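You operate a simulated robot arm through the tools that you are given. There is no shell and no other tool. Be economical: measure what you need, move in short steps, check, and stop when the job is done.

Carry out the task below with a simulated robot arm. There is one attempt and no reset: what you move stays moved.

## Task
Take the blue roll from the bottom shelf of the green rack and put it on the middle shelf of the green rack. Put the yellow collar on the top of the wooden bench. Put the teal tape roll on the fourth shelf from the bottom of the green rack. Take the stepped roll on the top of the wooden bench and put it away on the pallet. Take the short blue roll on the top of the wooden bench and put it away on the low shelf of the core bench. Fetch the blue-banded core from the top of the wooden bench and stand it on top of the grey roll on the top of the wooden table. Open the door of the drier tunnel. Any order will do. Set down upright: stepped roll, short blue roll, blue-banded core.
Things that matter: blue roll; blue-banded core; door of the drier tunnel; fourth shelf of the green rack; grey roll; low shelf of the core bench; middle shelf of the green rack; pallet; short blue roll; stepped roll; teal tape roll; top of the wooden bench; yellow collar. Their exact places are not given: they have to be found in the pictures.

The check looks at the end state, three seconds after you hand in, the way a careful person would. Anything else that was tipped, shoved, dropped, spilled or broken makes it a failure.

## Robot
A 6-joint arm with a two-finger parallel gripper on a trunk, on a base that drives. Base frame: it is fixed to the floor where the robot stands at the start and does not move with it; the origin is under the middle of the robot, x ahead of it, y to its left, z up. Readings come in mm, rad, newtons and seconds.
With the tool pointing down near the work surface it reaches from about 100 to 380 mm from the robot's upright axis, wherever it stands. Its first joint turns from -2.007 to 2.007 rad. Places, roughly: blue roll (11x12x10 cm) [700, 0, 200]; blue-banded core (9x9x20 cm) [-1600, -3500, 900]; door of the drier tunnel [-9100, 5300, 1100]; fourth shelf of the green rack [600, 100, 1400]; grey roll [-4250, -3250, 750]; low shelf of the core bench [-1900, 4300, 400]; middle shelf of the green rack [600, 100, 1000]; pallet [200, 6200, 600]; short blue roll (10x10x11 cm) [-1300, -3600, 900]; stepped roll (13x13x15 cm) [-800, -3600, 900]; teal tape roll (12x12x5 cm) [500, 400, 1000]; top of the wooden bench [-1100, -3400, 800]; yellow collar (11x11x3 cm) [700, -400, 1400]. Payload 3.43 kg.
The tool frame sits at the grasp point between the pads (the TCP): z along the fingers, y along the line on which they close. The tips reach 34 mm beyond it. Largest opening 128 mm; finger width 24, thickness 12; the body of the gripper, 48 by 130 mm, starts 96 mm behind the TCP.
Orientation is that of the tool frame in the base frame, as a unit quaternion [w, x, y, z]. With the fingers straight down and closing along the base's y, the tool's x points along the base's -x, its y along +y and its z along -z.

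## Interface
- The arm moves only by the tool nudge_tool. Its argument "motion" is a list of rows, each a list of 3 entries, a list of its own where there are three numbers: the gripper command, from -1 (shut) to 1 (fully open), values between in proportion, then the shift along the tool's x, y, z in mm, then the turn, a rotation vector about the tool's x, y, z in rad. In form: [[grip, [tx, ty, tz], [ax, ay, az]], ...]. A call has 1 to 8 rows; each row shifts and turns the commanded pose from where the row before left it, along the tool's axes as they then stand. Each row takes 0.2 s and may step no farther than 50 mm and 0.15 rad from the row before; otherwise, or with a gripper value out of range, the whole call is refused. Where a pose cannot be reached the arm comes as near as it can. A force on the tool above 40 N (or 10 N above the force at the start of the call, whichever is more), or a blocked arm, ends the call early, and 0.2 s more pass. The fingers move at their own pace (about 108 mm/s each) and stop on an object; they squeeze with about 24 N. The grip force told is the motor's: it shows also when the fingers shut on nothing. Time passes only in rows, and 0.2 s behind the last, so rows that do not move let the fingers close. It gives the time, the measured TCP pose, the force on the tool (base axes), the opening and the grip force at its end, in the units of the frame above (readings bear some noise), with the torque about the TCP (base axes, N m) and any sound that the robot's microphone picked up.
- Cameras (640 x 400 px; columns grow to the right, rows downward): "scene" is now at [-5.4, 192.2, 1459.8]; the picture's right is [-0.02, -1.00, 0.00], its down [-0.55, 0.01, -0.83] and it looks along [0.83, -0.02, -0.55] (base axes); focal length 214 px, centre (320, 200). "wrist" rides on the gripper at [76, -11, -160] in the tool frame; the picture's right is [0.15, 0.99, 0.00], its down [-0.88, 0.13, -0.46] and it looks along [-0.45, 0.07, 0.89] (tool axes); focal length 234 px, centre (320, 200).
- get_image(camera): a new picture of that camera. The clock stands still meanwhile.
- slide_trunk(by): slides the trunk up (or, below 0, down) by that many mm; the arm and the scene camera ride with it, the base frame stays. It gives what a move gives, with no picture.
- steer(legs): drives the robot by 1 to 6 legs, each [ahead, turn to the left] in mm and rad, along the robot's own axes; the way and the turn of a leg run together, so that a leg with both is an arc; at most 1500 mm and 3.142 rad a leg. The arm and the cameras ride along, it lands a little off, and it stops where it bumps. It gives what a move gives.
- head_to(pan, tilt): turns the head with the scene camera to pan (to the left, within 1.798 rad either way) and tilt (down, from -0.506 to 1.204), counted from straight ahead of the robot. It gives what a move gives.
- pixel_to_xyz(camera, pixels): for up to 12 pixels [column, row] of the newest picture of that camera ("zoom" is the newest enlarged one), the place [x, y, z] in the base frame of the surface seen there, good to about 2 mm. The clock stands still meanwhile.
- inspect(camera, box): a new picture of the part [left, top, right, bottom] of that camera's present view, enlarged. The clock stands still meanwhile.
- finish_job(): hands the job in; it is judged then, once.

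Work in short steps. Measure before you move; look again where a grasp or a placing could have gone wrong, and mend it. You have 131 turns and 144 pictures in all, those below and enlarged ones among them. Open the gripper and draw the arm clear of the work before you hand the job in, unless the task says otherwise.

The tools are called after ">>>" as a command line: name --argument value ..., lists and objects as JSON in quotes. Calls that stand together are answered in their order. nudge_tool: Moves the arm, as the interface text tells. Its arguments: {"type":"object","properties":{"motion":{"type":"array"}},"required":["motion"]} The other tools are called the same way: slide_trunk (by) slides the trunk up or down; steer (legs) drives the base; head_to (pan, tilt) turns the head that bears the scene camera; get_image (camera) takes a picture; pixel_to_xyz (camera, pixels) gives the place of the surface under pixels of a picture; inspect (camera, box) takes an enlarged picture of a part of a camera's view; finish_job () hands the job in.

At the start:

```text
clock: 0.0
position: [376.4, -111.5, 999.3]
orientation: [0.0, 0.0, 1.0, 0.0]
wrist_force: [0.6, -0.4, 0.2]
torque: [0.01, 0.05, 0.0]
opening: 127.8
gripper_force: 0.0
trunk travel left (down, up): [-725.0, 65.0]
robot x, y, heading: [0.4, 3.1, -0.0]
head pan, tilt: [-0.024, 0.588]
```

scene: 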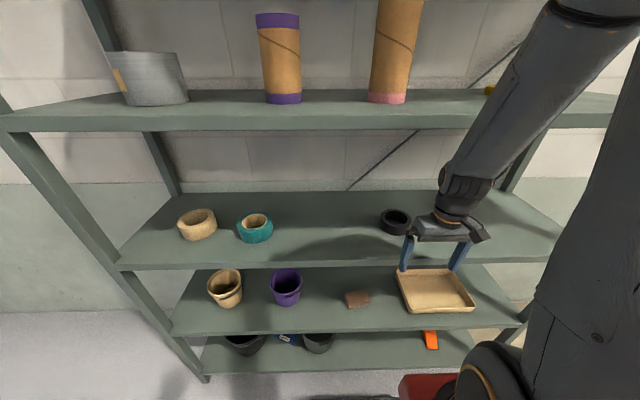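
wrist: 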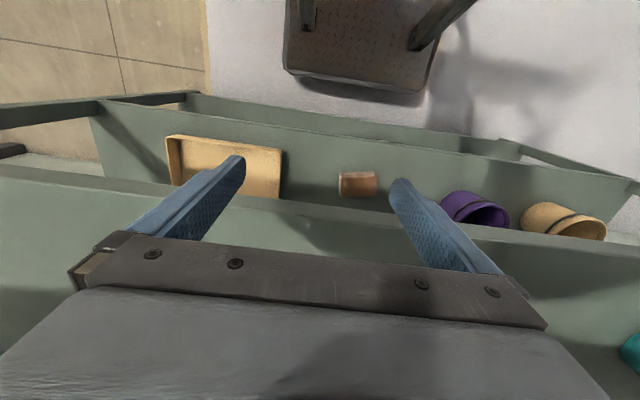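

The scene shows the rack; teal roll at about (255,228), shelves at rows ~100, 230, 300, 350. I measure several points first.

>>> pixel_to_xyz --camera "scene" --pixels '[[255, 220], [255, 238], [300, 230], [300, 262], [330, 315], [290, 340], [285, 365], [320, 115], [330, 98], [490, 90], [180, 262], [520, 255]]'

>>> inspect --camera "scene" --box '[180, 180, 340, 380]'

>>> head_to --pan 0 --tilt 0.1

>>> get_image --camera "scene"

```text
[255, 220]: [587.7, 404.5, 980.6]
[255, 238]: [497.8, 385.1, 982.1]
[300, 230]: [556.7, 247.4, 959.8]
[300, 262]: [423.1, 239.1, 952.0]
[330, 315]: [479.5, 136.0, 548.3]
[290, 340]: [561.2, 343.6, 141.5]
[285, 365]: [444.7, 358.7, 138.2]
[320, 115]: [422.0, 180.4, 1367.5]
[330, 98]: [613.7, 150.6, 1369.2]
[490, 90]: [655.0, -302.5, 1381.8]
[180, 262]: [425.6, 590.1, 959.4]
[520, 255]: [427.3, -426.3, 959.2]
```

```text
2.00 times, centred on (260, 280) of scene
```

zoom: 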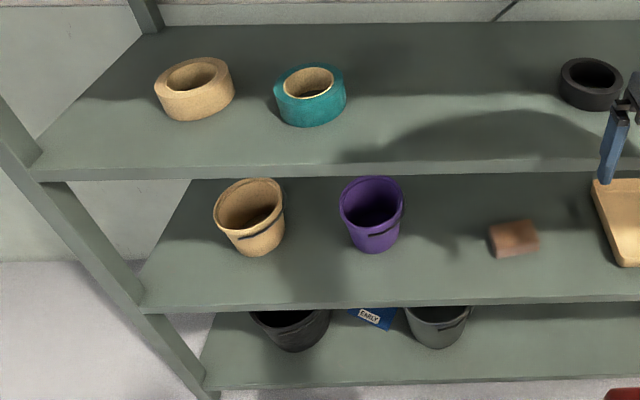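

```text
clock: 0.9
position: [376.8, -112.9, 1000.7]
orientation: [0.0, 0.001, 1.0, 0.0]
wrist_force: [-0.1, -0.6, 0.3]
torque: [-0.01, 0.05, -0.03]
opening: 128.3
gripper_force: 0.0
trunk travel left (down, up): [-725.0, 65.0]
robot x, y, heading: [0.3, 1.9, -0.003]
head pan, tilt: [0.0, 0.099]
```

```text
140 pictures are left
```

scene: 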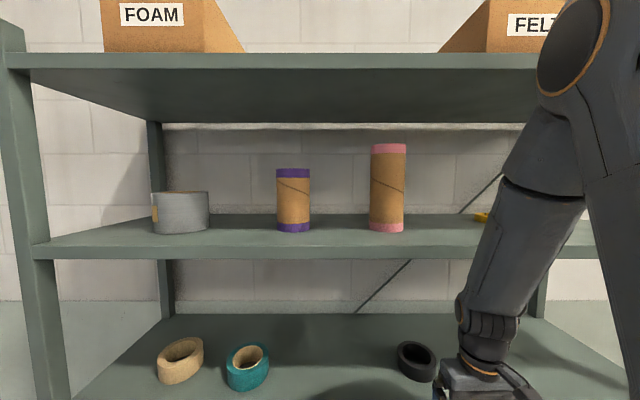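

Shelf tops are about 140, 550, 960, 1370 (and a fifth ~1780). I measure the arm's own geometry and the collar visible near (482,216).

>>> pixel_to_xyz --camera "scene" --pixels '[[572, 45], [545, 200], [487, 325], [600, 250], [625, 100], [482, 217], [300, 62], [300, 80], [300, 125], [300, 252], [320, 215], [545, 340]]'

>>> head_to --pan -0.6 --tilt 0.8

>>> get_image --camera "scene"

>>> pixel_to_xyz --camera "scene" --pixels '[[320, 200], [300, 100], [200, 150], [250, 200], [320, 350], [450, 300], [400, 200]]'

```text
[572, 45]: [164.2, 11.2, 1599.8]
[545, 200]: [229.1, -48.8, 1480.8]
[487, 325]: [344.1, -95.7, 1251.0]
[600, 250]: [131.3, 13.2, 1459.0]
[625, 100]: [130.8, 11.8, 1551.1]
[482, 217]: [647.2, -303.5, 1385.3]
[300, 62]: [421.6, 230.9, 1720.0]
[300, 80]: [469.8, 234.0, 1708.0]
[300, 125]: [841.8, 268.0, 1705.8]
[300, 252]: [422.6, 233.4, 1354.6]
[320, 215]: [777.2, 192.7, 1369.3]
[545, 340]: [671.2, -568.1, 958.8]
```

```text
clock: 2.0
position: [376.6, -113.1, 999.7]
orientation: [-0.001, 0.0, 1.0, 0.0]
wrist_force: [0.6, -1.1, -1.5]
torque: [-0.02, -0.02, 0.01]
opening: 127.8
gripper_force: 0.0
trunk travel left (down, up): [-725.0, 65.0]
robot x, y, heading: [1.7, 1.0, 0.001]
head pan, tilt: [-0.6, 0.799]
```

```text
139 pictures are left
```

scene: 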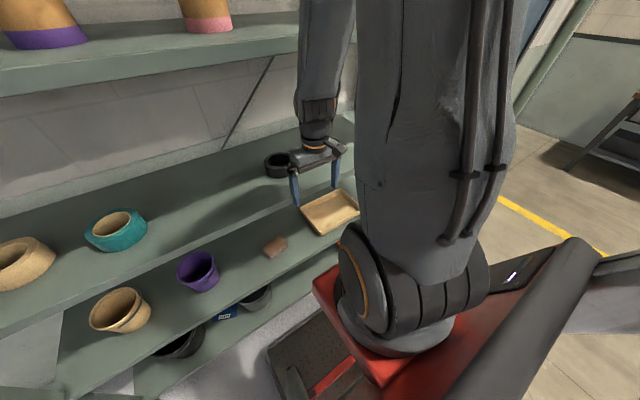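

```text
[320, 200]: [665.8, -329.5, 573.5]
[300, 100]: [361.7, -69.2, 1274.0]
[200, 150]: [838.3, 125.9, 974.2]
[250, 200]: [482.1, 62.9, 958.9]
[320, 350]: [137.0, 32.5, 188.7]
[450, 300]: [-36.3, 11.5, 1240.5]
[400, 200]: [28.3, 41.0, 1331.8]
```

The rack spans x 422–840; shoulder is near z≈1200 over the origin. I back the arm off the rack by 80 mm, lower the trunk, and look at the rack from there for the lower shelf.

>>> nudge_tool --motion '[[1, [50, 0, 0], [0, 0, 0]], [1, [40, 0, 0], [0, 0, 0]]]'

>>> slide_trunk --by -370

>>> head_to --pan 0 --tilt 0.5

>>> get_image --camera "scene"

>>> get_image --camera "wrist"

```text
clock: 2.6
position: [307.8, -120.4, 1002.3]
orientation: [-0.001, 0.0, 1.0, 0.001]
wrist_force: [1.1, 0.9, -0.5]
torque: [-0.03, -0.01, 0.0]
opening: 127.9
gripper_force: 0.1
out of reach, approached as far as the arm can: row 2
trunk travel left (down, up): [-725.0, 65.0]
robot x, y, heading: [-2.1, -0.5, 0.002]
head pan, tilt: [-0.6, 0.799]
```

```text
clock: 6.0
position: [391.6, -118.9, 615.1]
orientation: [-0.016, 0.01, 1.0, -0.001]
wrist_force: [0.4, -0.1, 0.0]
torque: [0.04, 0.08, 0.0]
opening: 128.0
gripper_force: 0.1
trunk travel left (down, up): [-357.0, 433.0]
robot x, y, heading: [-11.3, 1.0, -0.022]
head pan, tilt: [-0.6, 0.799]
stopped: the arm was blocked; the commanded pose is now the measured one
```

```text
clock: 7.0
position: [395.1, -118.2, 617.3]
orientation: [-0.012, 0.006, 1.0, -0.002]
wrist_force: [0.3, 0.1, -0.3]
torque: [0.02, 0.01, 0.02]
opening: 128.0
gripper_force: 0.0
trunk travel left (down, up): [-357.0, 433.0]
robot x, y, heading: [-26.7, -5.6, -0.069]
head pan, tilt: [0.0, 0.499]
```

```text
138 pictures are left
```

scene: 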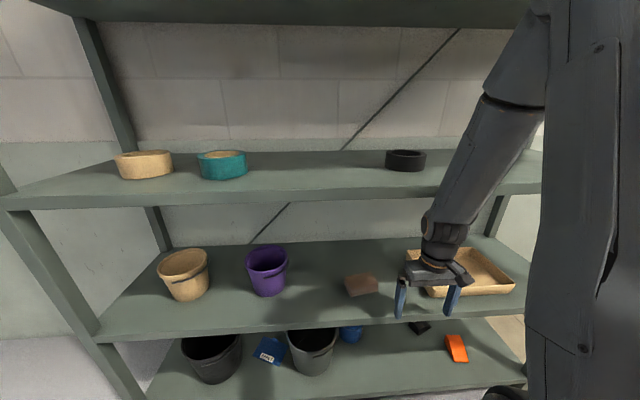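

```text
137 pictures are left
```

wrist: 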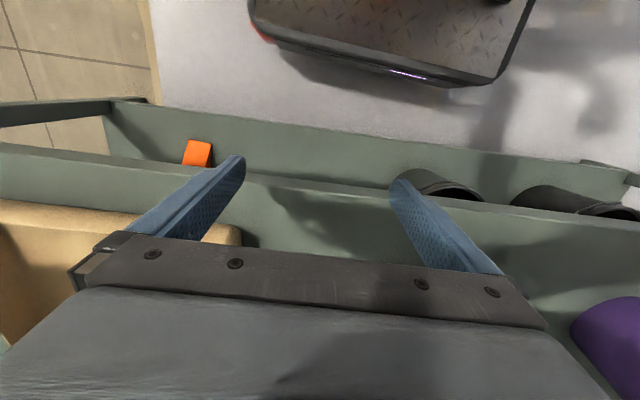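

The slide reported the arm blocked and the robot shifted slightly; I measure where the forearm is relative to the shelf edges.

>>> pixel_to_xyz --camera "scene" --pixels '[[515, 60], [500, 110], [475, 160], [455, 200], [440, 240], [420, 260], [400, 300], [440, 190], [450, 155], [485, 90], [435, 320], [350, 330]]'

>>> inspect --camera "scene" --box '[380, 120, 580, 350]'

```text
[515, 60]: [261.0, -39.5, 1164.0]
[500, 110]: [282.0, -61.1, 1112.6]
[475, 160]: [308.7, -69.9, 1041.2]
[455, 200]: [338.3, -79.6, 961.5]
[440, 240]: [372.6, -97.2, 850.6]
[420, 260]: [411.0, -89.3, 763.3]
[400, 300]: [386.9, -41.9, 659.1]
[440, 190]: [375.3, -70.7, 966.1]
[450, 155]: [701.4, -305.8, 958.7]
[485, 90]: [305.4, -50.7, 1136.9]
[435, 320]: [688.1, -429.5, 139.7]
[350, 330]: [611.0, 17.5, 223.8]
```

```text
1.74 times, centred on (480, 235) of scene
```

zoom: 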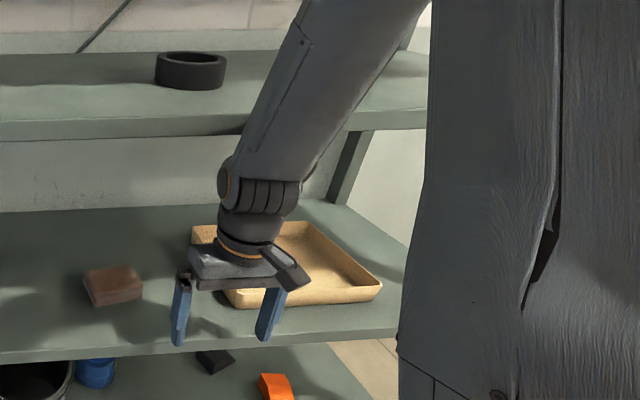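

The forearm is pressed on the front edge of shelf 3 (x 422), so I drive straight back 350 mm to free it and look again.

>>> steer --legs '[[-350, 0], [0, 0.069]]'

>>> get_image --camera "scene"

>>> inspect --camera "scene" --box '[160, 150, 480, 350]'

```text
clock: 7.7
position: [385.1, -105.8, 544.6]
orientation: [-0.08, 0.005, 0.997, -0.002]
wrist_force: [2.8, 0.2, 6.6]
torque: [-0.02, 0.16, -0.01]
opening: 128.0
gripper_force: 0.2
trunk travel left (down, up): [-357.0, 433.0]
robot x, y, heading: [-85.2, 6.7, -0.121]
head pan, tilt: [0.0, 0.499]
stopped in leg 1: the robot was blocked; the commanded pose is now the measured one
```

```text
135 pictures are left
```

scene: 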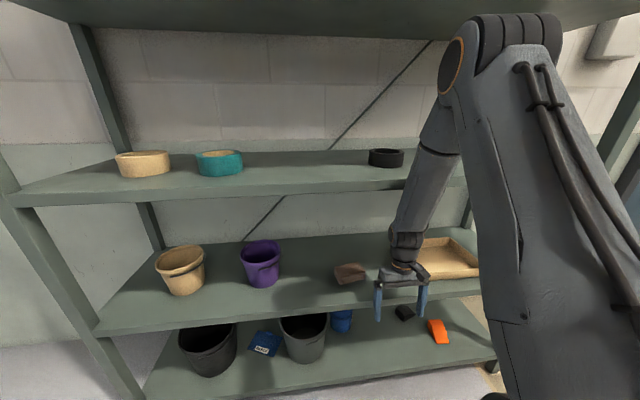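

```text
2.00 times, centred on (320, 250) of scene
```

zoom: 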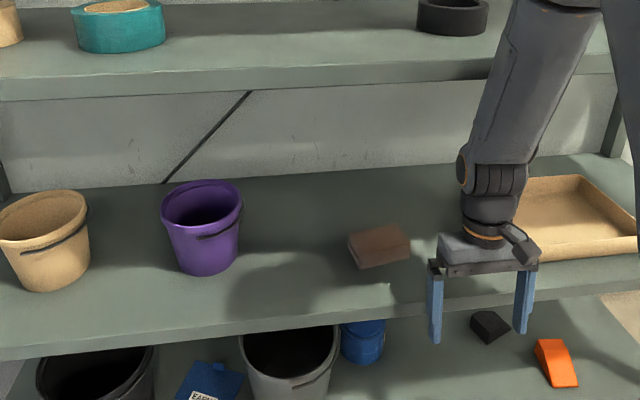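

The robot stopped again after 60 mm; I measure where hand, forearm and elbow are now.

>>> pixel_to_xyz --camera "scene" --pixels '[[500, 40], [450, 70], [440, 150], [425, 200], [405, 250], [400, 275], [378, 300], [422, 300], [460, 160], [340, 310], [390, 180], [395, 225]]'

>>> get_image --camera "wrist"

>>> head_to --pan -0.7 --tilt 0.7

>>> get_image --camera "scene"

```text
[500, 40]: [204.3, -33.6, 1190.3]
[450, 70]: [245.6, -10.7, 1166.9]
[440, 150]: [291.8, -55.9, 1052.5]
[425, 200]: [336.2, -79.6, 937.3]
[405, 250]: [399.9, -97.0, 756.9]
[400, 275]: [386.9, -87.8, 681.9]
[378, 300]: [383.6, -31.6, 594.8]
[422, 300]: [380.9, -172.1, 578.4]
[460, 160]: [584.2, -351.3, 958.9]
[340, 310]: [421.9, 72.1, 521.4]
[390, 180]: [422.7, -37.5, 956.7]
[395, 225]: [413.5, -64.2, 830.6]
```

```text
133 pictures are left
```

wrist: 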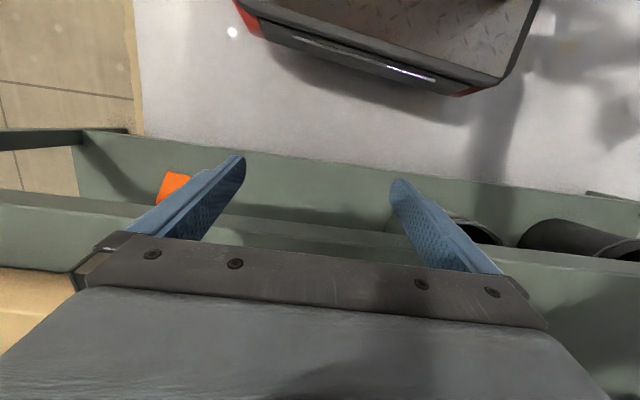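

```text
clock: 8.8
position: [350.2, -94.7, 523.4]
orientation: [-0.133, 0.004, 0.991, 0.013]
wrist_force: [-0.2, -0.6, -0.2]
torque: [0.03, -0.04, 0.0]
opening: 127.8
gripper_force: 0.0
trunk travel left (down, up): [-357.0, 433.0]
robot x, y, heading: [-54.4, 3.2, -0.117]
head pan, tilt: [-0.7, 0.7]
```

```text
132 pictures are left
```

scene: 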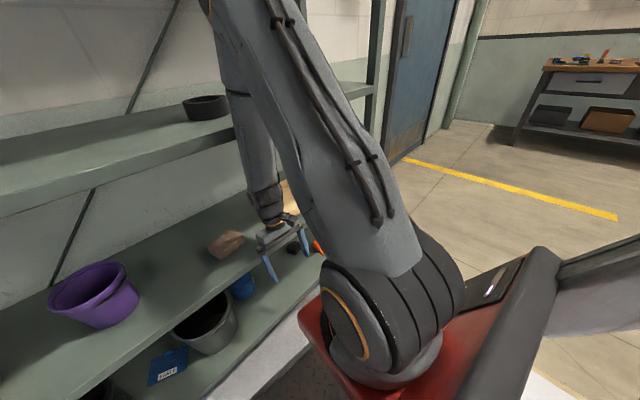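

The wrist is tucked under shelf 3 with the forearm leaning on its edge. I pull the hand toward the robot while uprighting the tool.

>>> nudge_tool --motion '[[1, [15, 0, 0], [0, -0.1, 0]], [1, [20, 0, 0], [0, -0.1, 0]], [1, [20, 0, 0], [0, -0.067, 0]], [1, [20, 0, 0], [0, 0, 0]]]'

>>> head_to --pan 1.797 --tilt 0.5

>>> get_image --camera "scene"

>>> head_to --pan -1.797 --tilt 0.5

>>> get_image --camera "scene"

```text
clock: 9.1
position: [344.9, -95.4, 484.1]
orientation: [-0.146, 0.006, 0.989, 0.015]
wrist_force: [-4.5, 0.8, 1.6]
torque: [-0.07, -0.51, 0.02]
opening: 127.9
gripper_force: 0.1
trunk travel left (down, up): [-357.0, 433.0]
robot x, y, heading: [-89.4, 8.7, -0.151]
head pan, tilt: [-0.7, 0.7]
stopped in row 1: the arm was blocked; the commanded pose is now the measured one
```

```text
clock: 11.4
position: [339.1, -95.4, 467.5]
orientation: [-0.155, 0.003, 0.988, 0.019]
wrist_force: [-0.5, -0.6, 0.2]
torque: [0.04, 0.04, 0.0]
opening: 128.1
gripper_force: 0.1
trunk travel left (down, up): [-357.0, 433.0]
robot x, y, heading: [-92.5, 4.3, -0.227]
head pan, tilt: [1.798, 0.499]
```

```text
131 pictures are left
```

scene: 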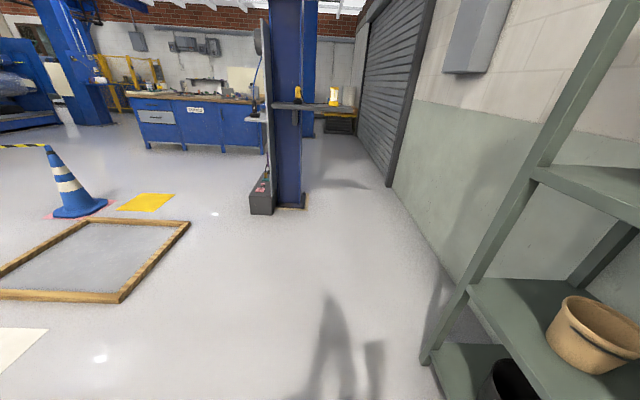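

```text
clock: 14.4
position: [332.5, -93.8, 471.1]
orientation: [-0.156, 0.003, 0.988, 0.019]
wrist_force: [0.5, 0.0, 0.0]
torque: [-0.02, 0.1, -0.03]
opening: 127.8
gripper_force: 0.2
trunk travel left (down, up): [-357.0, 433.0]
robot x, y, heading: [-96.4, 2.1, -0.211]
head pan, tilt: [-1.798, 0.499]
```

```text
130 pictures are left
```

scene: 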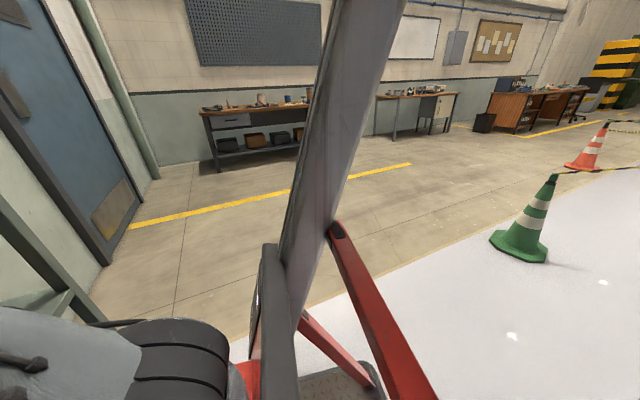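

Readings suggest some link is still loaded. I try a small pure lift of 40 mm and look at the arm again.

>>> nudge_tool --motion '[[1, [0, 0, -20], [0, 0, 0]], [1, [0, 0, -20], [0, 0, 0]]]'

>>> head_to --pan -0.3 --tilt 0.6

>>> get_image --camera "scene"

>>> get_image --camera "wrist"

```text
clock: 15.2
position: [302.6, -69.8, 506.7]
orientation: [-0.201, -0.012, 0.979, 0.021]
wrist_force: [0.3, -0.4, -0.5]
torque: [0.06, 0.01, -0.03]
opening: 128.0
gripper_force: 0.0
trunk travel left (down, up): [-357.0, 433.0]
robot x, y, heading: [-88.4, 2.5, -0.171]
head pan, tilt: [-1.798, 0.499]
stopped in row 2: the arm was blocked; the commanded pose is now the measured one
```

```text
clock: 16.8
position: [306.0, -79.6, 505.9]
orientation: [-0.198, -0.004, 0.98, 0.024]
wrist_force: [-0.3, -1.1, 0.3]
torque: [0.02, 0.03, 0.01]
opening: 128.0
gripper_force: 0.0
trunk travel left (down, up): [-357.0, 433.0]
robot x, y, heading: [-86.5, -1.9, -0.175]
head pan, tilt: [-0.3, 0.6]
```

```text
129 pictures are left
```

scene: 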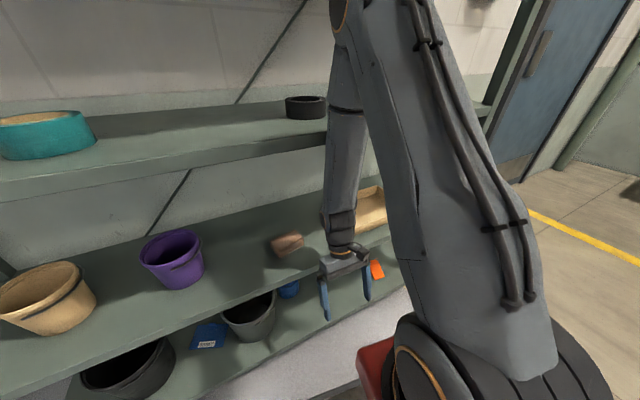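

```text
128 pictures are left
```

wrist: 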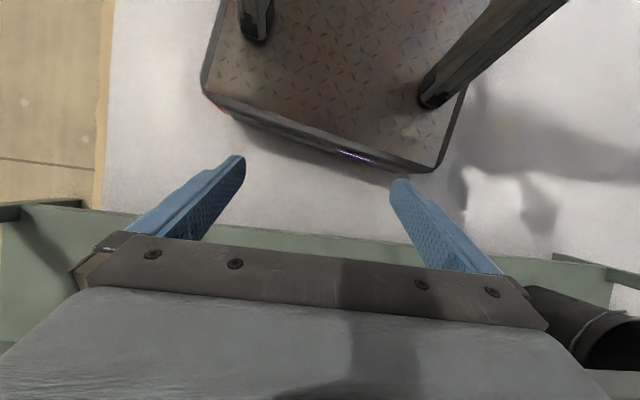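

The hand moved back and up with the lift. I try driving back again now.

>>> steer --legs '[[-200, 0]]'

>>> get_image --camera "scene"

>>> pixel_to_xyz --camera "scene" --pixels '[[345, 30], [350, 70], [345, 120], [342, 170], [340, 220], [340, 260], [390, 100], [330, 200]]'

```text
clock: 18.4
position: [111.7, -47.0, 503.3]
orientation: [-0.199, -0.003, 0.98, 0.025]
wrist_force: [-1.3, -1.0, 0.5]
torque: [0.0, 0.01, -0.02]
opening: 127.9
gripper_force: 0.0
trunk travel left (down, up): [-357.0, 433.0]
robot x, y, heading: [-285.7, 33.3, -0.174]
head pan, tilt: [-0.3, 0.6]
```

```text
127 pictures are left
```

scene: 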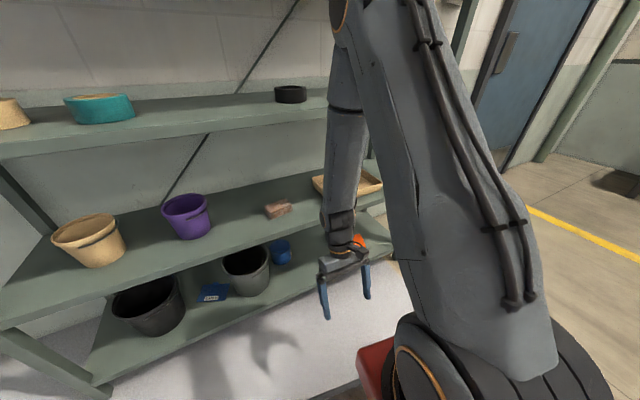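

```text
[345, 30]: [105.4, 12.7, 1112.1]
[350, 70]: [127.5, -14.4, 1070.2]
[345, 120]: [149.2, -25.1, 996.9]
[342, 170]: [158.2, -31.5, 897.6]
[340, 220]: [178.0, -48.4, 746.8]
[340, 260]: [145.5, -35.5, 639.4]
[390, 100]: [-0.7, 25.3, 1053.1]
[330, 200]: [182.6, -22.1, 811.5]
```

Free now, nothing on the shelves disturbed. I turn toward the teal roll (bearing ≈0.41 rad) and raise the hand while pitching it to 60° down.

>>> steer --legs '[[0, 0.585]]'

>>> nudge_tool --motion '[[1, [18.7, 0, -44.2], [0, -0.13, 0]], [1, [12.8, 0, -46.3], [0, -0.13, 0]], [1, [6.7, 0, -47.5], [0, -0.13, 0]], [1, [0.5, 0, -48], [0, -0.13, 0]], [1, [-5.7, 0, -47.7], [0, -0.13, 0]], [1, [-11.9, 0, -46.5], [0, -0.13, 0]], [1, [-17.8, 0, -44.6], [0, -0.13, 0]], [1, [-23.4, 0, -41.9], [0, 0, 0]]]'

>>> head_to --pan -0.1 --tilt 0.3

>>> get_image --camera "scene"

```text
clock: 20.4
position: [90.8, 183.9, 501.7]
orientation: [-0.197, -0.284, 0.938, -0.033]
wrist_force: [-0.1, -0.4, -0.6]
torque: [-0.04, -0.02, 0.02]
opening: 127.9
gripper_force: 0.1
trunk travel left (down, up): [-357.0, 433.0]
robot x, y, heading: [-287.5, 32.6, 0.408]
head pan, tilt: [-0.3, 0.6]
```

```text
clock: 22.2
position: [203.5, 186.5, 839.8]
orientation: [0.234, -0.27, 0.929, 0.095]
wrist_force: [0.1, -0.3, -0.3]
torque: [0.0, -0.01, -0.01]
opening: 128.2
gripper_force: 0.1
out of reach, approached as far as the arm can: row 3, 4, 5, 6, 7, 8
trunk travel left (down, up): [-357.0, 433.0]
robot x, y, heading: [-287.0, 35.2, 0.403]
head pan, tilt: [-0.3, 0.6]
```

```text
clock: 23.0
position: [203.0, 186.0, 839.6]
orientation: [0.234, -0.27, 0.929, 0.095]
wrist_force: [0.2, -0.1, -0.3]
torque: [0.03, -0.02, 0.04]
opening: 127.9
gripper_force: 0.0
trunk travel left (down, up): [-357.0, 433.0]
robot x, y, heading: [-285.6, 34.6, 0.405]
head pan, tilt: [-0.099, 0.3]
```

```text
126 pictures are left
```

scene: 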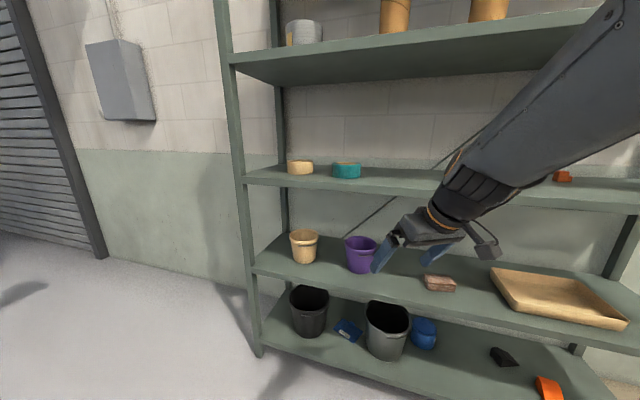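

The tool is now ~60° down at r≈512, z 840. I test raising and advancing a bit to see how the arm follows.

>>> nudge_tool --motion '[[1, [-39.4, 0, -29.5], [0, 0, 0]], [1, [-39.4, 0, -29.5], [0, 0, 0]], [1, [-39.4, 0, -29.5], [0, 0, 0]], [1, [-39.4, 0, -29.5], [0, 0, 0]]]'

>>> get_image --camera "scene"

>>> pixel_to_xyz --camera "scene" --pixels '[[560, 100], [480, 180], [600, 40], [346, 165], [346, 174], [302, 168]]'

```text
clock: 24.0
position: [274.9, 222.3, 1022.4]
orientation: [0.234, -0.27, 0.929, 0.095]
wrist_force: [-0.5, -0.1, 0.4]
torque: [0.0, 0.03, 0.01]
opening: 128.0
gripper_force: 0.1
trunk travel left (down, up): [-357.0, 433.0]
robot x, y, heading: [-286.4, 31.5, 0.403]
head pan, tilt: [-0.099, 0.3]
```

```text
125 pictures are left
```

scene: 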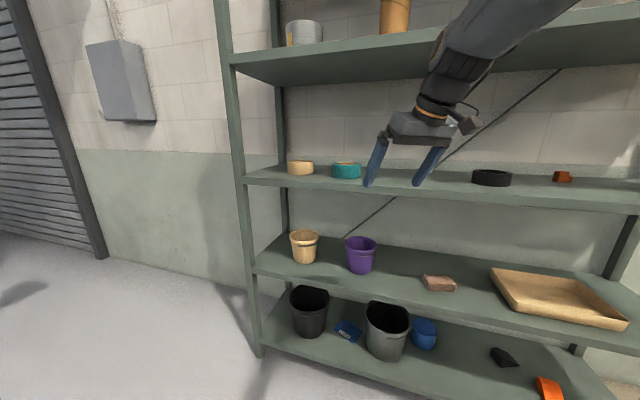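

```text
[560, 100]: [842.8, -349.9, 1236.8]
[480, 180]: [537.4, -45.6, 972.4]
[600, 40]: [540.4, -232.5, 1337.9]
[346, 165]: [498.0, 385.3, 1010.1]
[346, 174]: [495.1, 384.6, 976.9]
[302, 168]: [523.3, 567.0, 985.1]
```

The arm follows now. I raise the hand a little, drive 120 mm ahead and look with the wrist camera.

>>> nudge_tool --motion '[[1, [-19.5, 0, -35], [0, 0, 0]]]'

>>> steer --legs '[[120, 0]]'

>>> nudge_tool --motion '[[1, [-43, 0, 24], [0, 0, 0]]]'

>>> get_image --camera "wrist"

>>> get_image --camera "scene"

```text
clock: 24.4
position: [274.1, 219.8, 1060.3]
orientation: [0.234, -0.269, 0.93, 0.094]
wrist_force: [0.2, 0.0, 0.1]
torque: [0.02, 0.0, 0.0]
opening: 127.8
gripper_force: 0.0
trunk travel left (down, up): [-357.0, 433.0]
robot x, y, heading: [-286.6, 30.9, 0.416]
head pan, tilt: [-0.099, 0.3]
```

```text
clock: 25.7
position: [390.8, 268.1, 1060.7]
orientation: [0.235, -0.269, 0.929, 0.094]
wrist_force: [0.2, -0.8, -0.3]
torque: [0.01, -0.02, -0.02]
opening: 128.1
gripper_force: 0.1
trunk travel left (down, up): [-357.0, 433.0]
robot x, y, heading: [-173.4, 83.2, 0.407]
head pan, tilt: [-0.099, 0.3]
```

```text
clock: 26.1
position: [432.8, 297.0, 1062.1]
orientation: [0.236, -0.268, 0.929, 0.094]
wrist_force: [-0.4, 0.1, 0.1]
torque: [0.0, -0.06, 0.01]
opening: 127.8
gripper_force: 0.0
trunk travel left (down, up): [-357.0, 433.0]
robot x, y, heading: [-170.8, 80.9, 0.408]
head pan, tilt: [-0.099, 0.3]
```

```text
124 pictures are left
```

wrist: 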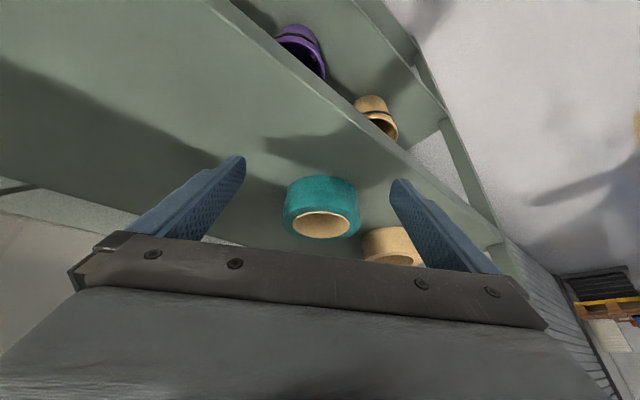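

```text
123 pictures are left
```

scene: 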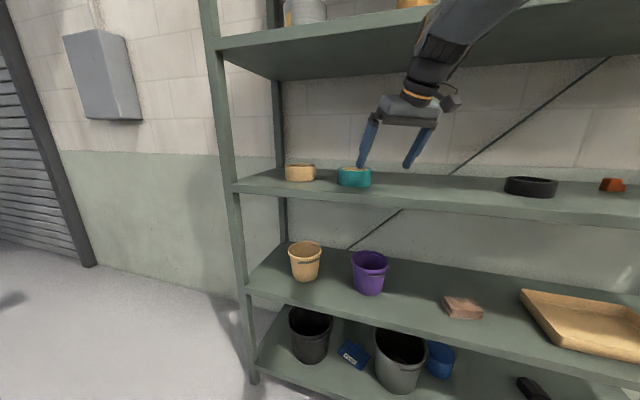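

The teal roll is in the wrist view at (321,210), hole at (321,226). I measure rim points.

>>> inspect --camera "wrist" --box '[260, 160, 380, 250]'

>>> pixel_to_xyz --camera "wrist" --pixels '[[287, 215], [357, 217], [321, 207], [321, 240], [285, 200], [359, 202], [321, 182], [321, 225], [295, 225], [347, 227]]'

```text
4.44 times, centred on (320, 205) of wrist
```

zoom: 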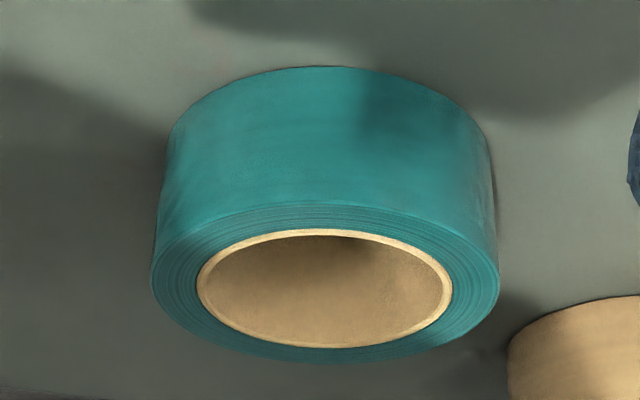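

```text
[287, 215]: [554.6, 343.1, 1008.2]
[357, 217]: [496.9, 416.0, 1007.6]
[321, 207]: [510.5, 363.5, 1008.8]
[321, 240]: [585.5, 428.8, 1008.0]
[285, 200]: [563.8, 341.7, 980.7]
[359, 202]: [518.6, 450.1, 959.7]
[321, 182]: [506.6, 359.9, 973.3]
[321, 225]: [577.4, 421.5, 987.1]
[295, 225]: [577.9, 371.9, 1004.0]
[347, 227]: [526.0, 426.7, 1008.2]
```

Top face centre ≈(549,396,1008), outer radius ≈56, so a full-diameter grip leaves ~7 mm each side. I move to a hover 65 mm back along the tool axis, and check.

>>> nudge_tool --motion '[[1, [-33.8, 5.7, 21.2], [0, 0, 0]], [1, [-33.8, 5.7, 21.2], [0, 0, 0]], [1, [-33.7, 5.7, 21.2], [0, 0, 0]], [1, [0, 0, 0], [0, 0, 0]]]'

>>> get_image --camera "wrist"

>>> pixel_to_xyz --camera "wrist" --pixels '[[320, 200], [280, 200], [360, 200], [320, 230]]'

```text
clock: 27.1
position: [526.4, 374.9, 1060.8]
orientation: [0.235, -0.269, 0.929, 0.094]
wrist_force: [-0.6, 0.5, -0.2]
torque: [-0.01, 0.01, -0.02]
opening: 127.9
gripper_force: 0.0
trunk travel left (down, up): [-357.0, 433.0]
robot x, y, heading: [-170.3, 83.6, 0.405]
head pan, tilt: [-0.099, 0.3]
```

```text
121 pictures are left
```

wrist: 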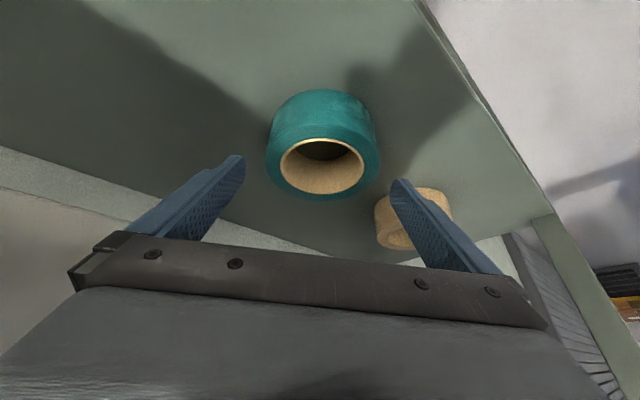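

```text
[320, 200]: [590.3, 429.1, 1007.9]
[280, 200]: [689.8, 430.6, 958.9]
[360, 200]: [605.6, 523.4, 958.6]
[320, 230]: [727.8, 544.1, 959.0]
```

Roll is centred between the fingers (px 322 vs tips' middle 318). I descend 68 mm along the tool and close.

>>> nudge_tool --motion '[[1, [1.6, 1.3, 34], [0, 0, 0]], [1, [1.6, 1.3, 34], [0, 0, 0]], [1, [0, 0, 0], [0, 0, 0]], [0.5, [0, 0, 0], [0, 0, 0]], [0.5, [0, 0, 0], [0, 0, 0]]]'

>>> get_image --camera "wrist"

```text
clock: 28.3
position: [546.3, 396.8, 998.1]
orientation: [0.236, -0.27, 0.929, 0.095]
wrist_force: [2.0, -0.5, 19.6]
torque: [-0.94, -0.91, 0.15]
opening: 103.1
gripper_force: 23.8
trunk travel left (down, up): [-357.0, 433.0]
robot x, y, heading: [-173.8, 82.1, 0.406]
head pan, tilt: [-0.099, 0.3]
```

```text
120 pictures are left
```

wrist: 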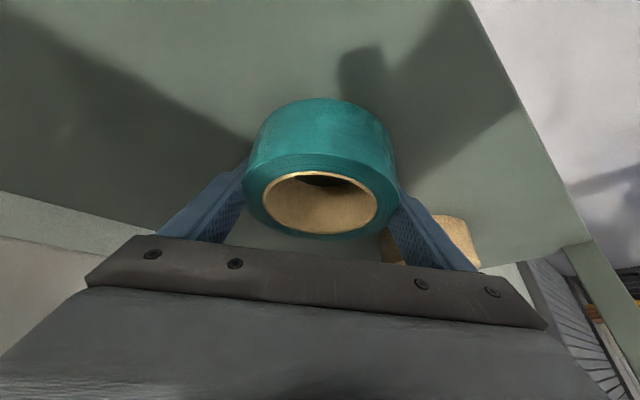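

Gripped at 103 mm with 24 N; tips lightly touch the shelf. I lift 30 mm straight up and look.

>>> nudge_tool --motion '[[0.3, [-7.3, 0.7, -13], [0, 0, 0]], [0.3, [-7.3, 0.7, -13], [0, 0, 0]], [0.3, [0, 0, 0], [0, 0, 0]]]'

>>> get_image --camera "wrist"

>>> get_image --camera "scene"

```text
clock: 29.1
position: [545.3, 394.9, 1025.3]
orientation: [0.233, -0.269, 0.93, 0.095]
wrist_force: [-0.6, -0.2, -0.7]
torque: [-0.01, 0.01, -0.02]
opening: 103.8
gripper_force: 24.2
trunk travel left (down, up): [-357.0, 433.0]
robot x, y, heading: [-170.9, 79.6, 0.407]
head pan, tilt: [-0.099, 0.3]
```

```text
119 pictures are left
```

wrist: 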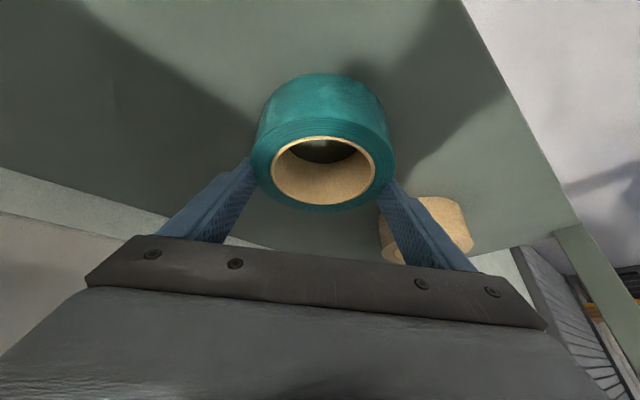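

```text
118 pictures are left
```

scene: 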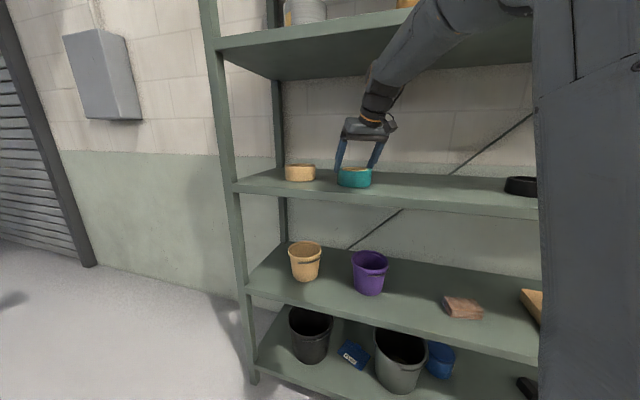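

I measure the ring's top height now to see whether it lifted.

>>> pixel_to_xyz --camera "wrist" --pixels '[[325, 208], [325, 133], [262, 150], [388, 165], [325, 90], [270, 95], [380, 110]]'

>>> inspect --camera "scene" --box '[280, 100, 430, 200]'

```text
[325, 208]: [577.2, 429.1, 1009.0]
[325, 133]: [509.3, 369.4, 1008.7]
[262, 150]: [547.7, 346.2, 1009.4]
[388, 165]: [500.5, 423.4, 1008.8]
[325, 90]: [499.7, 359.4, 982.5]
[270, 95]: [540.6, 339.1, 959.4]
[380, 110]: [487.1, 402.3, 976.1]
```

```text
4.00 times, centred on (355, 150) of scene
```

zoom: 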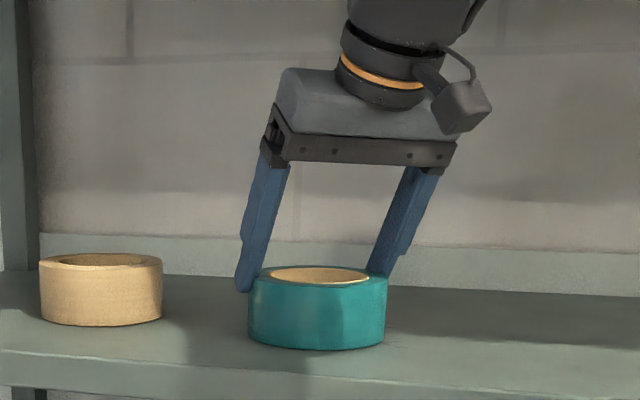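

The ring (actual Ø≈107, centre ≈(539.5,395.5)) wasn't lifted: I'd gripped 14 mm past its centre. I reopen, shift back, level the roll of the hand, and regrip firmly.

>>> nudge_tool --motion '[[1, [0, 0, 0], [0, 0, 0]], [1, [0, 0, 0], [0.055, 0, 0]], [1, [12, 0.8, 8], [0, 0, 0]], [1, [12, 0.8, 8], [0, 0, 0]], [1, [0, 0, 0], [0, 0, 0]], [-1, [0, 0, 0], [0, 0, 0]], [-1, [0, 0, 0], [0, 0, 0]]]'

>>> nudge_tool --motion '[[-1, [-7.3, 0.7, -13], [0, 0, 0]], [-1, [-7.3, 0.7, -13], [0, 0, 0]], [-1, [0, 0, 0], [0, 0, 0]]]'

>>> inspect --camera "scene" --box '[280, 100, 430, 200]'

```text
clock: 30.7
position: [532.6, 389.8, 1001.1]
orientation: [0.241, -0.262, 0.932, 0.069]
wrist_force: [-0.5, 0.3, 0.0]
torque: [0.11, -0.06, -0.03]
opening: 103.6
gripper_force: 24.0
trunk travel left (down, up): [-357.0, 433.0]
robot x, y, heading: [-168.2, 80.6, 0.405]
head pan, tilt: [-0.099, 0.3]
```

```text
clock: 31.5
position: [533.0, 391.2, 1027.3]
orientation: [0.242, -0.262, 0.932, 0.069]
wrist_force: [0.3, 0.0, -3.5]
torque: [0.02, -0.01, 0.0]
opening: 103.7
gripper_force: 23.8
trunk travel left (down, up): [-357.0, 433.0]
robot x, y, heading: [-168.4, 83.1, 0.404]
head pan, tilt: [-0.099, 0.3]
```

```text
4.00 times, centred on (355, 150) of scene
```

zoom: 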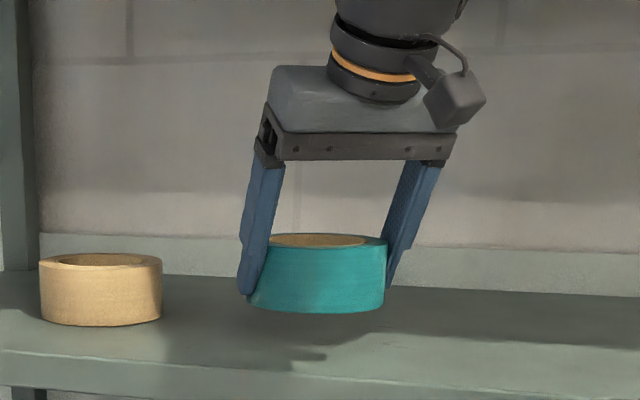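

Lifted (3.5 N). I back out 260 mm, then raise the trunk 425 mm and look at the fourth shelf.

>>> steer --legs '[[-260, 0]]'

>>> slide_trunk --by 425

>>> get_image --camera "scene"

>>> pixel_to_xyz --camera "scene" --pixels '[[320, 200], [250, 220], [300, 250], [350, 220]]'

```text
clock: 33.4
position: [289.5, 288.9, 1028.2]
orientation: [0.241, -0.264, 0.931, 0.07]
wrist_force: [-0.1, 0.6, -2.6]
torque: [-0.04, -0.01, 0.02]
opening: 103.5
gripper_force: 23.8
trunk travel left (down, up): [-357.0, 433.0]
robot x, y, heading: [-413.3, -18.3, 0.406]
head pan, tilt: [-0.099, 0.3]
```

```text
refused: 425 is not a number from -400 to 400
```

```text
115 pictures are left
```

scene: 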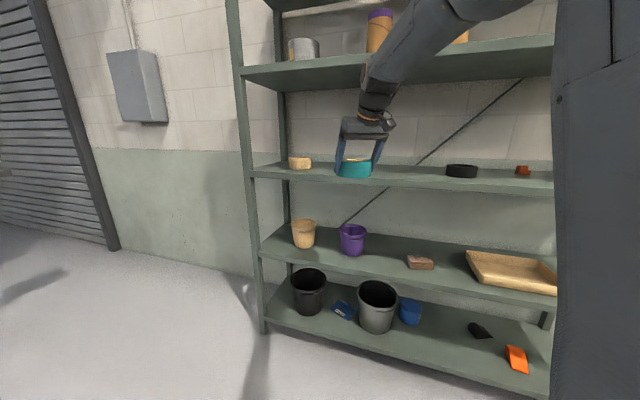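

```text
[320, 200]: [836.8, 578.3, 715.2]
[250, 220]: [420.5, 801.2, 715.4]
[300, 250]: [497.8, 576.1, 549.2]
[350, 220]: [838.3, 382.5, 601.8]
```

Slide limit is 400 per call; I slide 400 and then look.

>>> slide_trunk --by 400

>>> head_to --pan -0.1 --tilt 0.25

>>> get_image --camera "scene"

>>> pixel_to_xyz --camera "scene" --pixels '[[320, 200], [290, 240], [350, 240], [300, 190], [400, 190], [300, 230], [340, 215]]'

```text
clock: 37.2
position: [288.9, 289.2, 1428.6]
orientation: [0.242, -0.264, 0.931, 0.069]
wrist_force: [0.7, -0.1, -2.8]
torque: [0.0, 0.01, -0.02]
opening: 103.7
gripper_force: 24.2
trunk travel left (down, up): [-757.0, 33.0]
robot x, y, heading: [-415.0, -21.5, 0.408]
head pan, tilt: [-0.099, 0.3]
```

```text
clock: 37.8
position: [289.2, 289.7, 1427.8]
orientation: [0.242, -0.264, 0.931, 0.069]
wrist_force: [0.3, -0.7, -3.0]
torque: [-0.04, 0.02, -0.01]
opening: 103.5
gripper_force: 24.2
trunk travel left (down, up): [-757.0, 33.0]
robot x, y, heading: [-415.0, -24.2, 0.406]
head pan, tilt: [-0.099, 0.25]
```

```text
114 pictures are left
```

scene: 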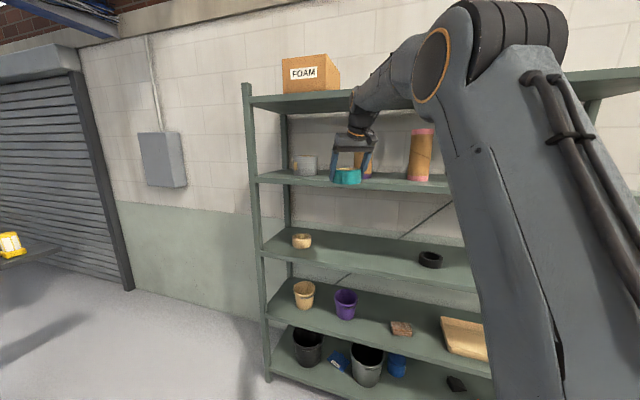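

```text
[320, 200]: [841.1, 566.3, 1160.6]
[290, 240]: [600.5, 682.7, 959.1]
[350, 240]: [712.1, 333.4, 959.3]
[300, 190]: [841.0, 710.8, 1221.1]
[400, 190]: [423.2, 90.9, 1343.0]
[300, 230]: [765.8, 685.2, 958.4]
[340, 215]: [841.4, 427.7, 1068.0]
```

I measure the silver roll, purple and pink cores on shelf 4 to choose a free spot.

>>> inspect --camera "scene" --box '[240, 90, 460, 200]'

>>> pixel_to_xyz --camera "scene" --pixels '[[302, 162], [314, 162], [369, 172], [371, 160], [408, 165], [418, 165], [432, 165], [347, 177], [347, 172]]'

```text
2.91 times, centred on (350, 145) of scene
```

zoom: 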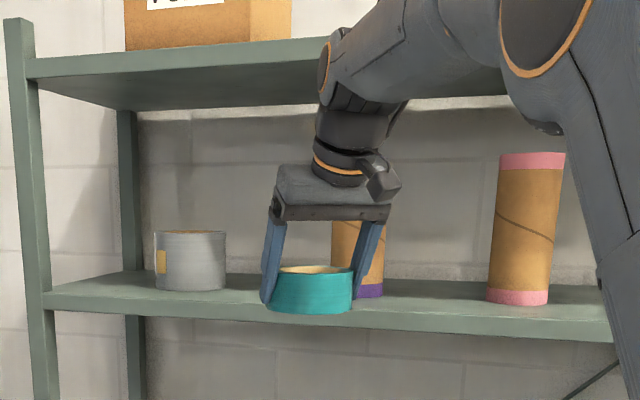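

```text
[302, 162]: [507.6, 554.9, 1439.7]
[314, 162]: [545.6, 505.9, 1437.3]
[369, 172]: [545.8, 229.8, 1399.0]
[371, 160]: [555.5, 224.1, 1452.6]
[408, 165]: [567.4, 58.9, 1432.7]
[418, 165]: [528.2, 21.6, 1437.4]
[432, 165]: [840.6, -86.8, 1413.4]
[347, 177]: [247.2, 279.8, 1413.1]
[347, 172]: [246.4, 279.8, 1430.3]
```

Gap between silver (y>506) and purple core (y<~320) is ~185 mm. I'll set the ring at about (490,405). Drive ahead 200 mm.

>>> steer --legs '[[200, 0]]'

>>> get_image --camera "wrist"

>>> pixel_to_xyz --camera "wrist" --pixels '[[200, 100], [320, 60], [450, 150], [420, 230], [100, 200]]'

```text
clock: 39.4
position: [476.2, 369.7, 1427.6]
orientation: [0.242, -0.265, 0.931, 0.069]
wrist_force: [-0.6, -0.1, -3.7]
torque: [0.01, 0.02, -0.01]
opening: 103.3
gripper_force: 23.9
trunk travel left (down, up): [-757.0, 33.0]
robot x, y, heading: [-226.6, 60.0, 0.411]
head pan, tilt: [-0.099, 0.25]
```

```text
112 pictures are left
```

wrist: 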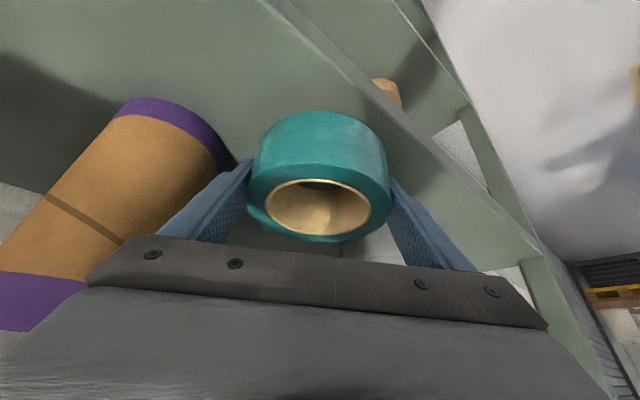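

```text
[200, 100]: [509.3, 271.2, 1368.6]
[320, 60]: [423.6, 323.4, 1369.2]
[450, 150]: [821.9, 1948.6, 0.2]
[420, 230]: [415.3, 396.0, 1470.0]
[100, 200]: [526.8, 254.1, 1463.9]
```

The purple core stands right of the hand; I shift left/forward to the chosen spot and lower 13 mm, watching the force.

>>> nudge_tool --motion '[[-1, [-19, 21.8, 10.6], [0, 0, 0]], [-1, [0, 0, 0], [0, 0, 0]], [-1, [3.2, 0, 5.7], [0, 0, 0]], [-1, [3.2, 0, 5.7], [0, 0, 0]], [-1, [0, 0, 0], [0, 0, 0]]]'

>>> get_image --camera "wrist"

```text
clock: 40.6
position: [482.0, 399.2, 1415.7]
orientation: [0.242, -0.264, 0.931, 0.069]
wrist_force: [0.7, -0.2, -2.9]
torque: [-0.06, 0.06, 0.01]
opening: 103.3
gripper_force: 24.3
trunk travel left (down, up): [-757.0, 33.0]
robot x, y, heading: [-229.6, 59.1, 0.405]
head pan, tilt: [-0.099, 0.25]
```

```text
111 pictures are left
```

wrist: 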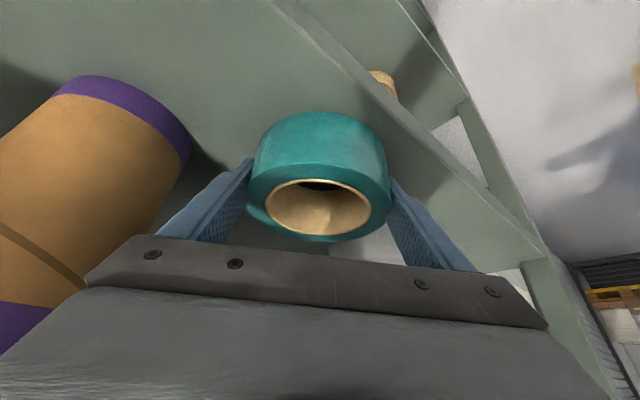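

Still hanging (−2.9 N). I lower in 2 mm steps until contact.

>>> nudge_tool --motion '[[-1, [1, 0, 1.75], [0, 0, 0]], [-1, [1, 0, 1.75], [0, 0, 0]], [-1, [1, 0, 1.75], [0, 0, 0]], [-1, [0, 0, 0], [0, 0, 0]]]'

```text
clock: 41.6
position: [482.8, 400.1, 1409.6]
orientation: [0.244, -0.264, 0.931, 0.07]
wrist_force: [1.6, -0.9, 6.7]
torque: [0.14, 0.29, -0.02]
opening: 103.4
gripper_force: 24.3
trunk travel left (down, up): [-757.0, 33.0]
robot x, y, heading: [-228.0, 61.5, 0.409]
head pan, tilt: [-0.099, 0.25]
```

Contact made. I open, then withdraw horizontally along the finger direction, and look.

>>> nudge_tool --motion '[[1, [0, 0, 0], [0, 0, 0]], [1, [0, 0, 0], [0, 0, 0]], [1, [17.5, 0, -9.7], [0, 0, 0]], [1, [35, 0, -19.5], [0, 0, 0]], [1, [35, 0, -19.5], [0, 0, 0]], [1, [17, 0, -9.7], [0, 0, 0]]]'

>>> get_image --camera "wrist"

>>> steer --legs '[[-300, 0]]'

>>> head_to --pan -0.4 --tilt 0.35

>>> get_image --camera "scene"

```text
clock: 43.0
position: [380.5, 337.9, 1409.3]
orientation: [0.241, -0.264, 0.931, 0.069]
wrist_force: [0.3, 0.2, -0.1]
torque: [-0.03, 0.02, 0.01]
opening: 128.0
gripper_force: 0.1
trunk travel left (down, up): [-757.0, 33.0]
robot x, y, heading: [-227.1, 60.2, 0.407]
head pan, tilt: [-0.099, 0.25]
```

```text
110 pictures are left
```

wrist: 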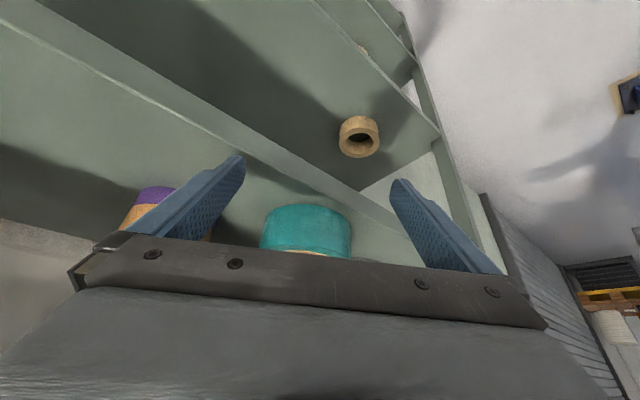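

```text
clock: 45.1
position: [105.2, 220.9, 1409.1]
orientation: [0.241, -0.266, 0.931, 0.07]
wrist_force: [-0.1, 0.5, -0.3]
torque: [-0.02, 0.0, -0.02]
opening: 128.1
gripper_force: 0.1
trunk travel left (down, up): [-757.0, 33.0]
robot x, y, heading: [-499.5, -61.2, 0.41]
head pan, tilt: [-0.099, 0.25]
```

```text
clock: 45.9
position: [103.9, 221.5, 1410.2]
orientation: [0.241, -0.265, 0.931, 0.069]
wrist_force: [-0.4, -0.6, 0.0]
torque: [-0.03, -0.03, 0.0]
opening: 127.9
gripper_force: 0.1
trunk travel left (down, up): [-757.0, 33.0]
robot x, y, heading: [-501.0, -59.8, 0.409]
head pan, tilt: [-0.4, 0.351]
```

```text
109 pictures are left
```

scene: 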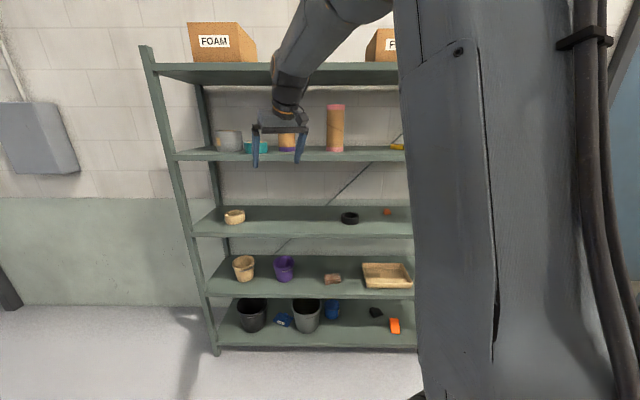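

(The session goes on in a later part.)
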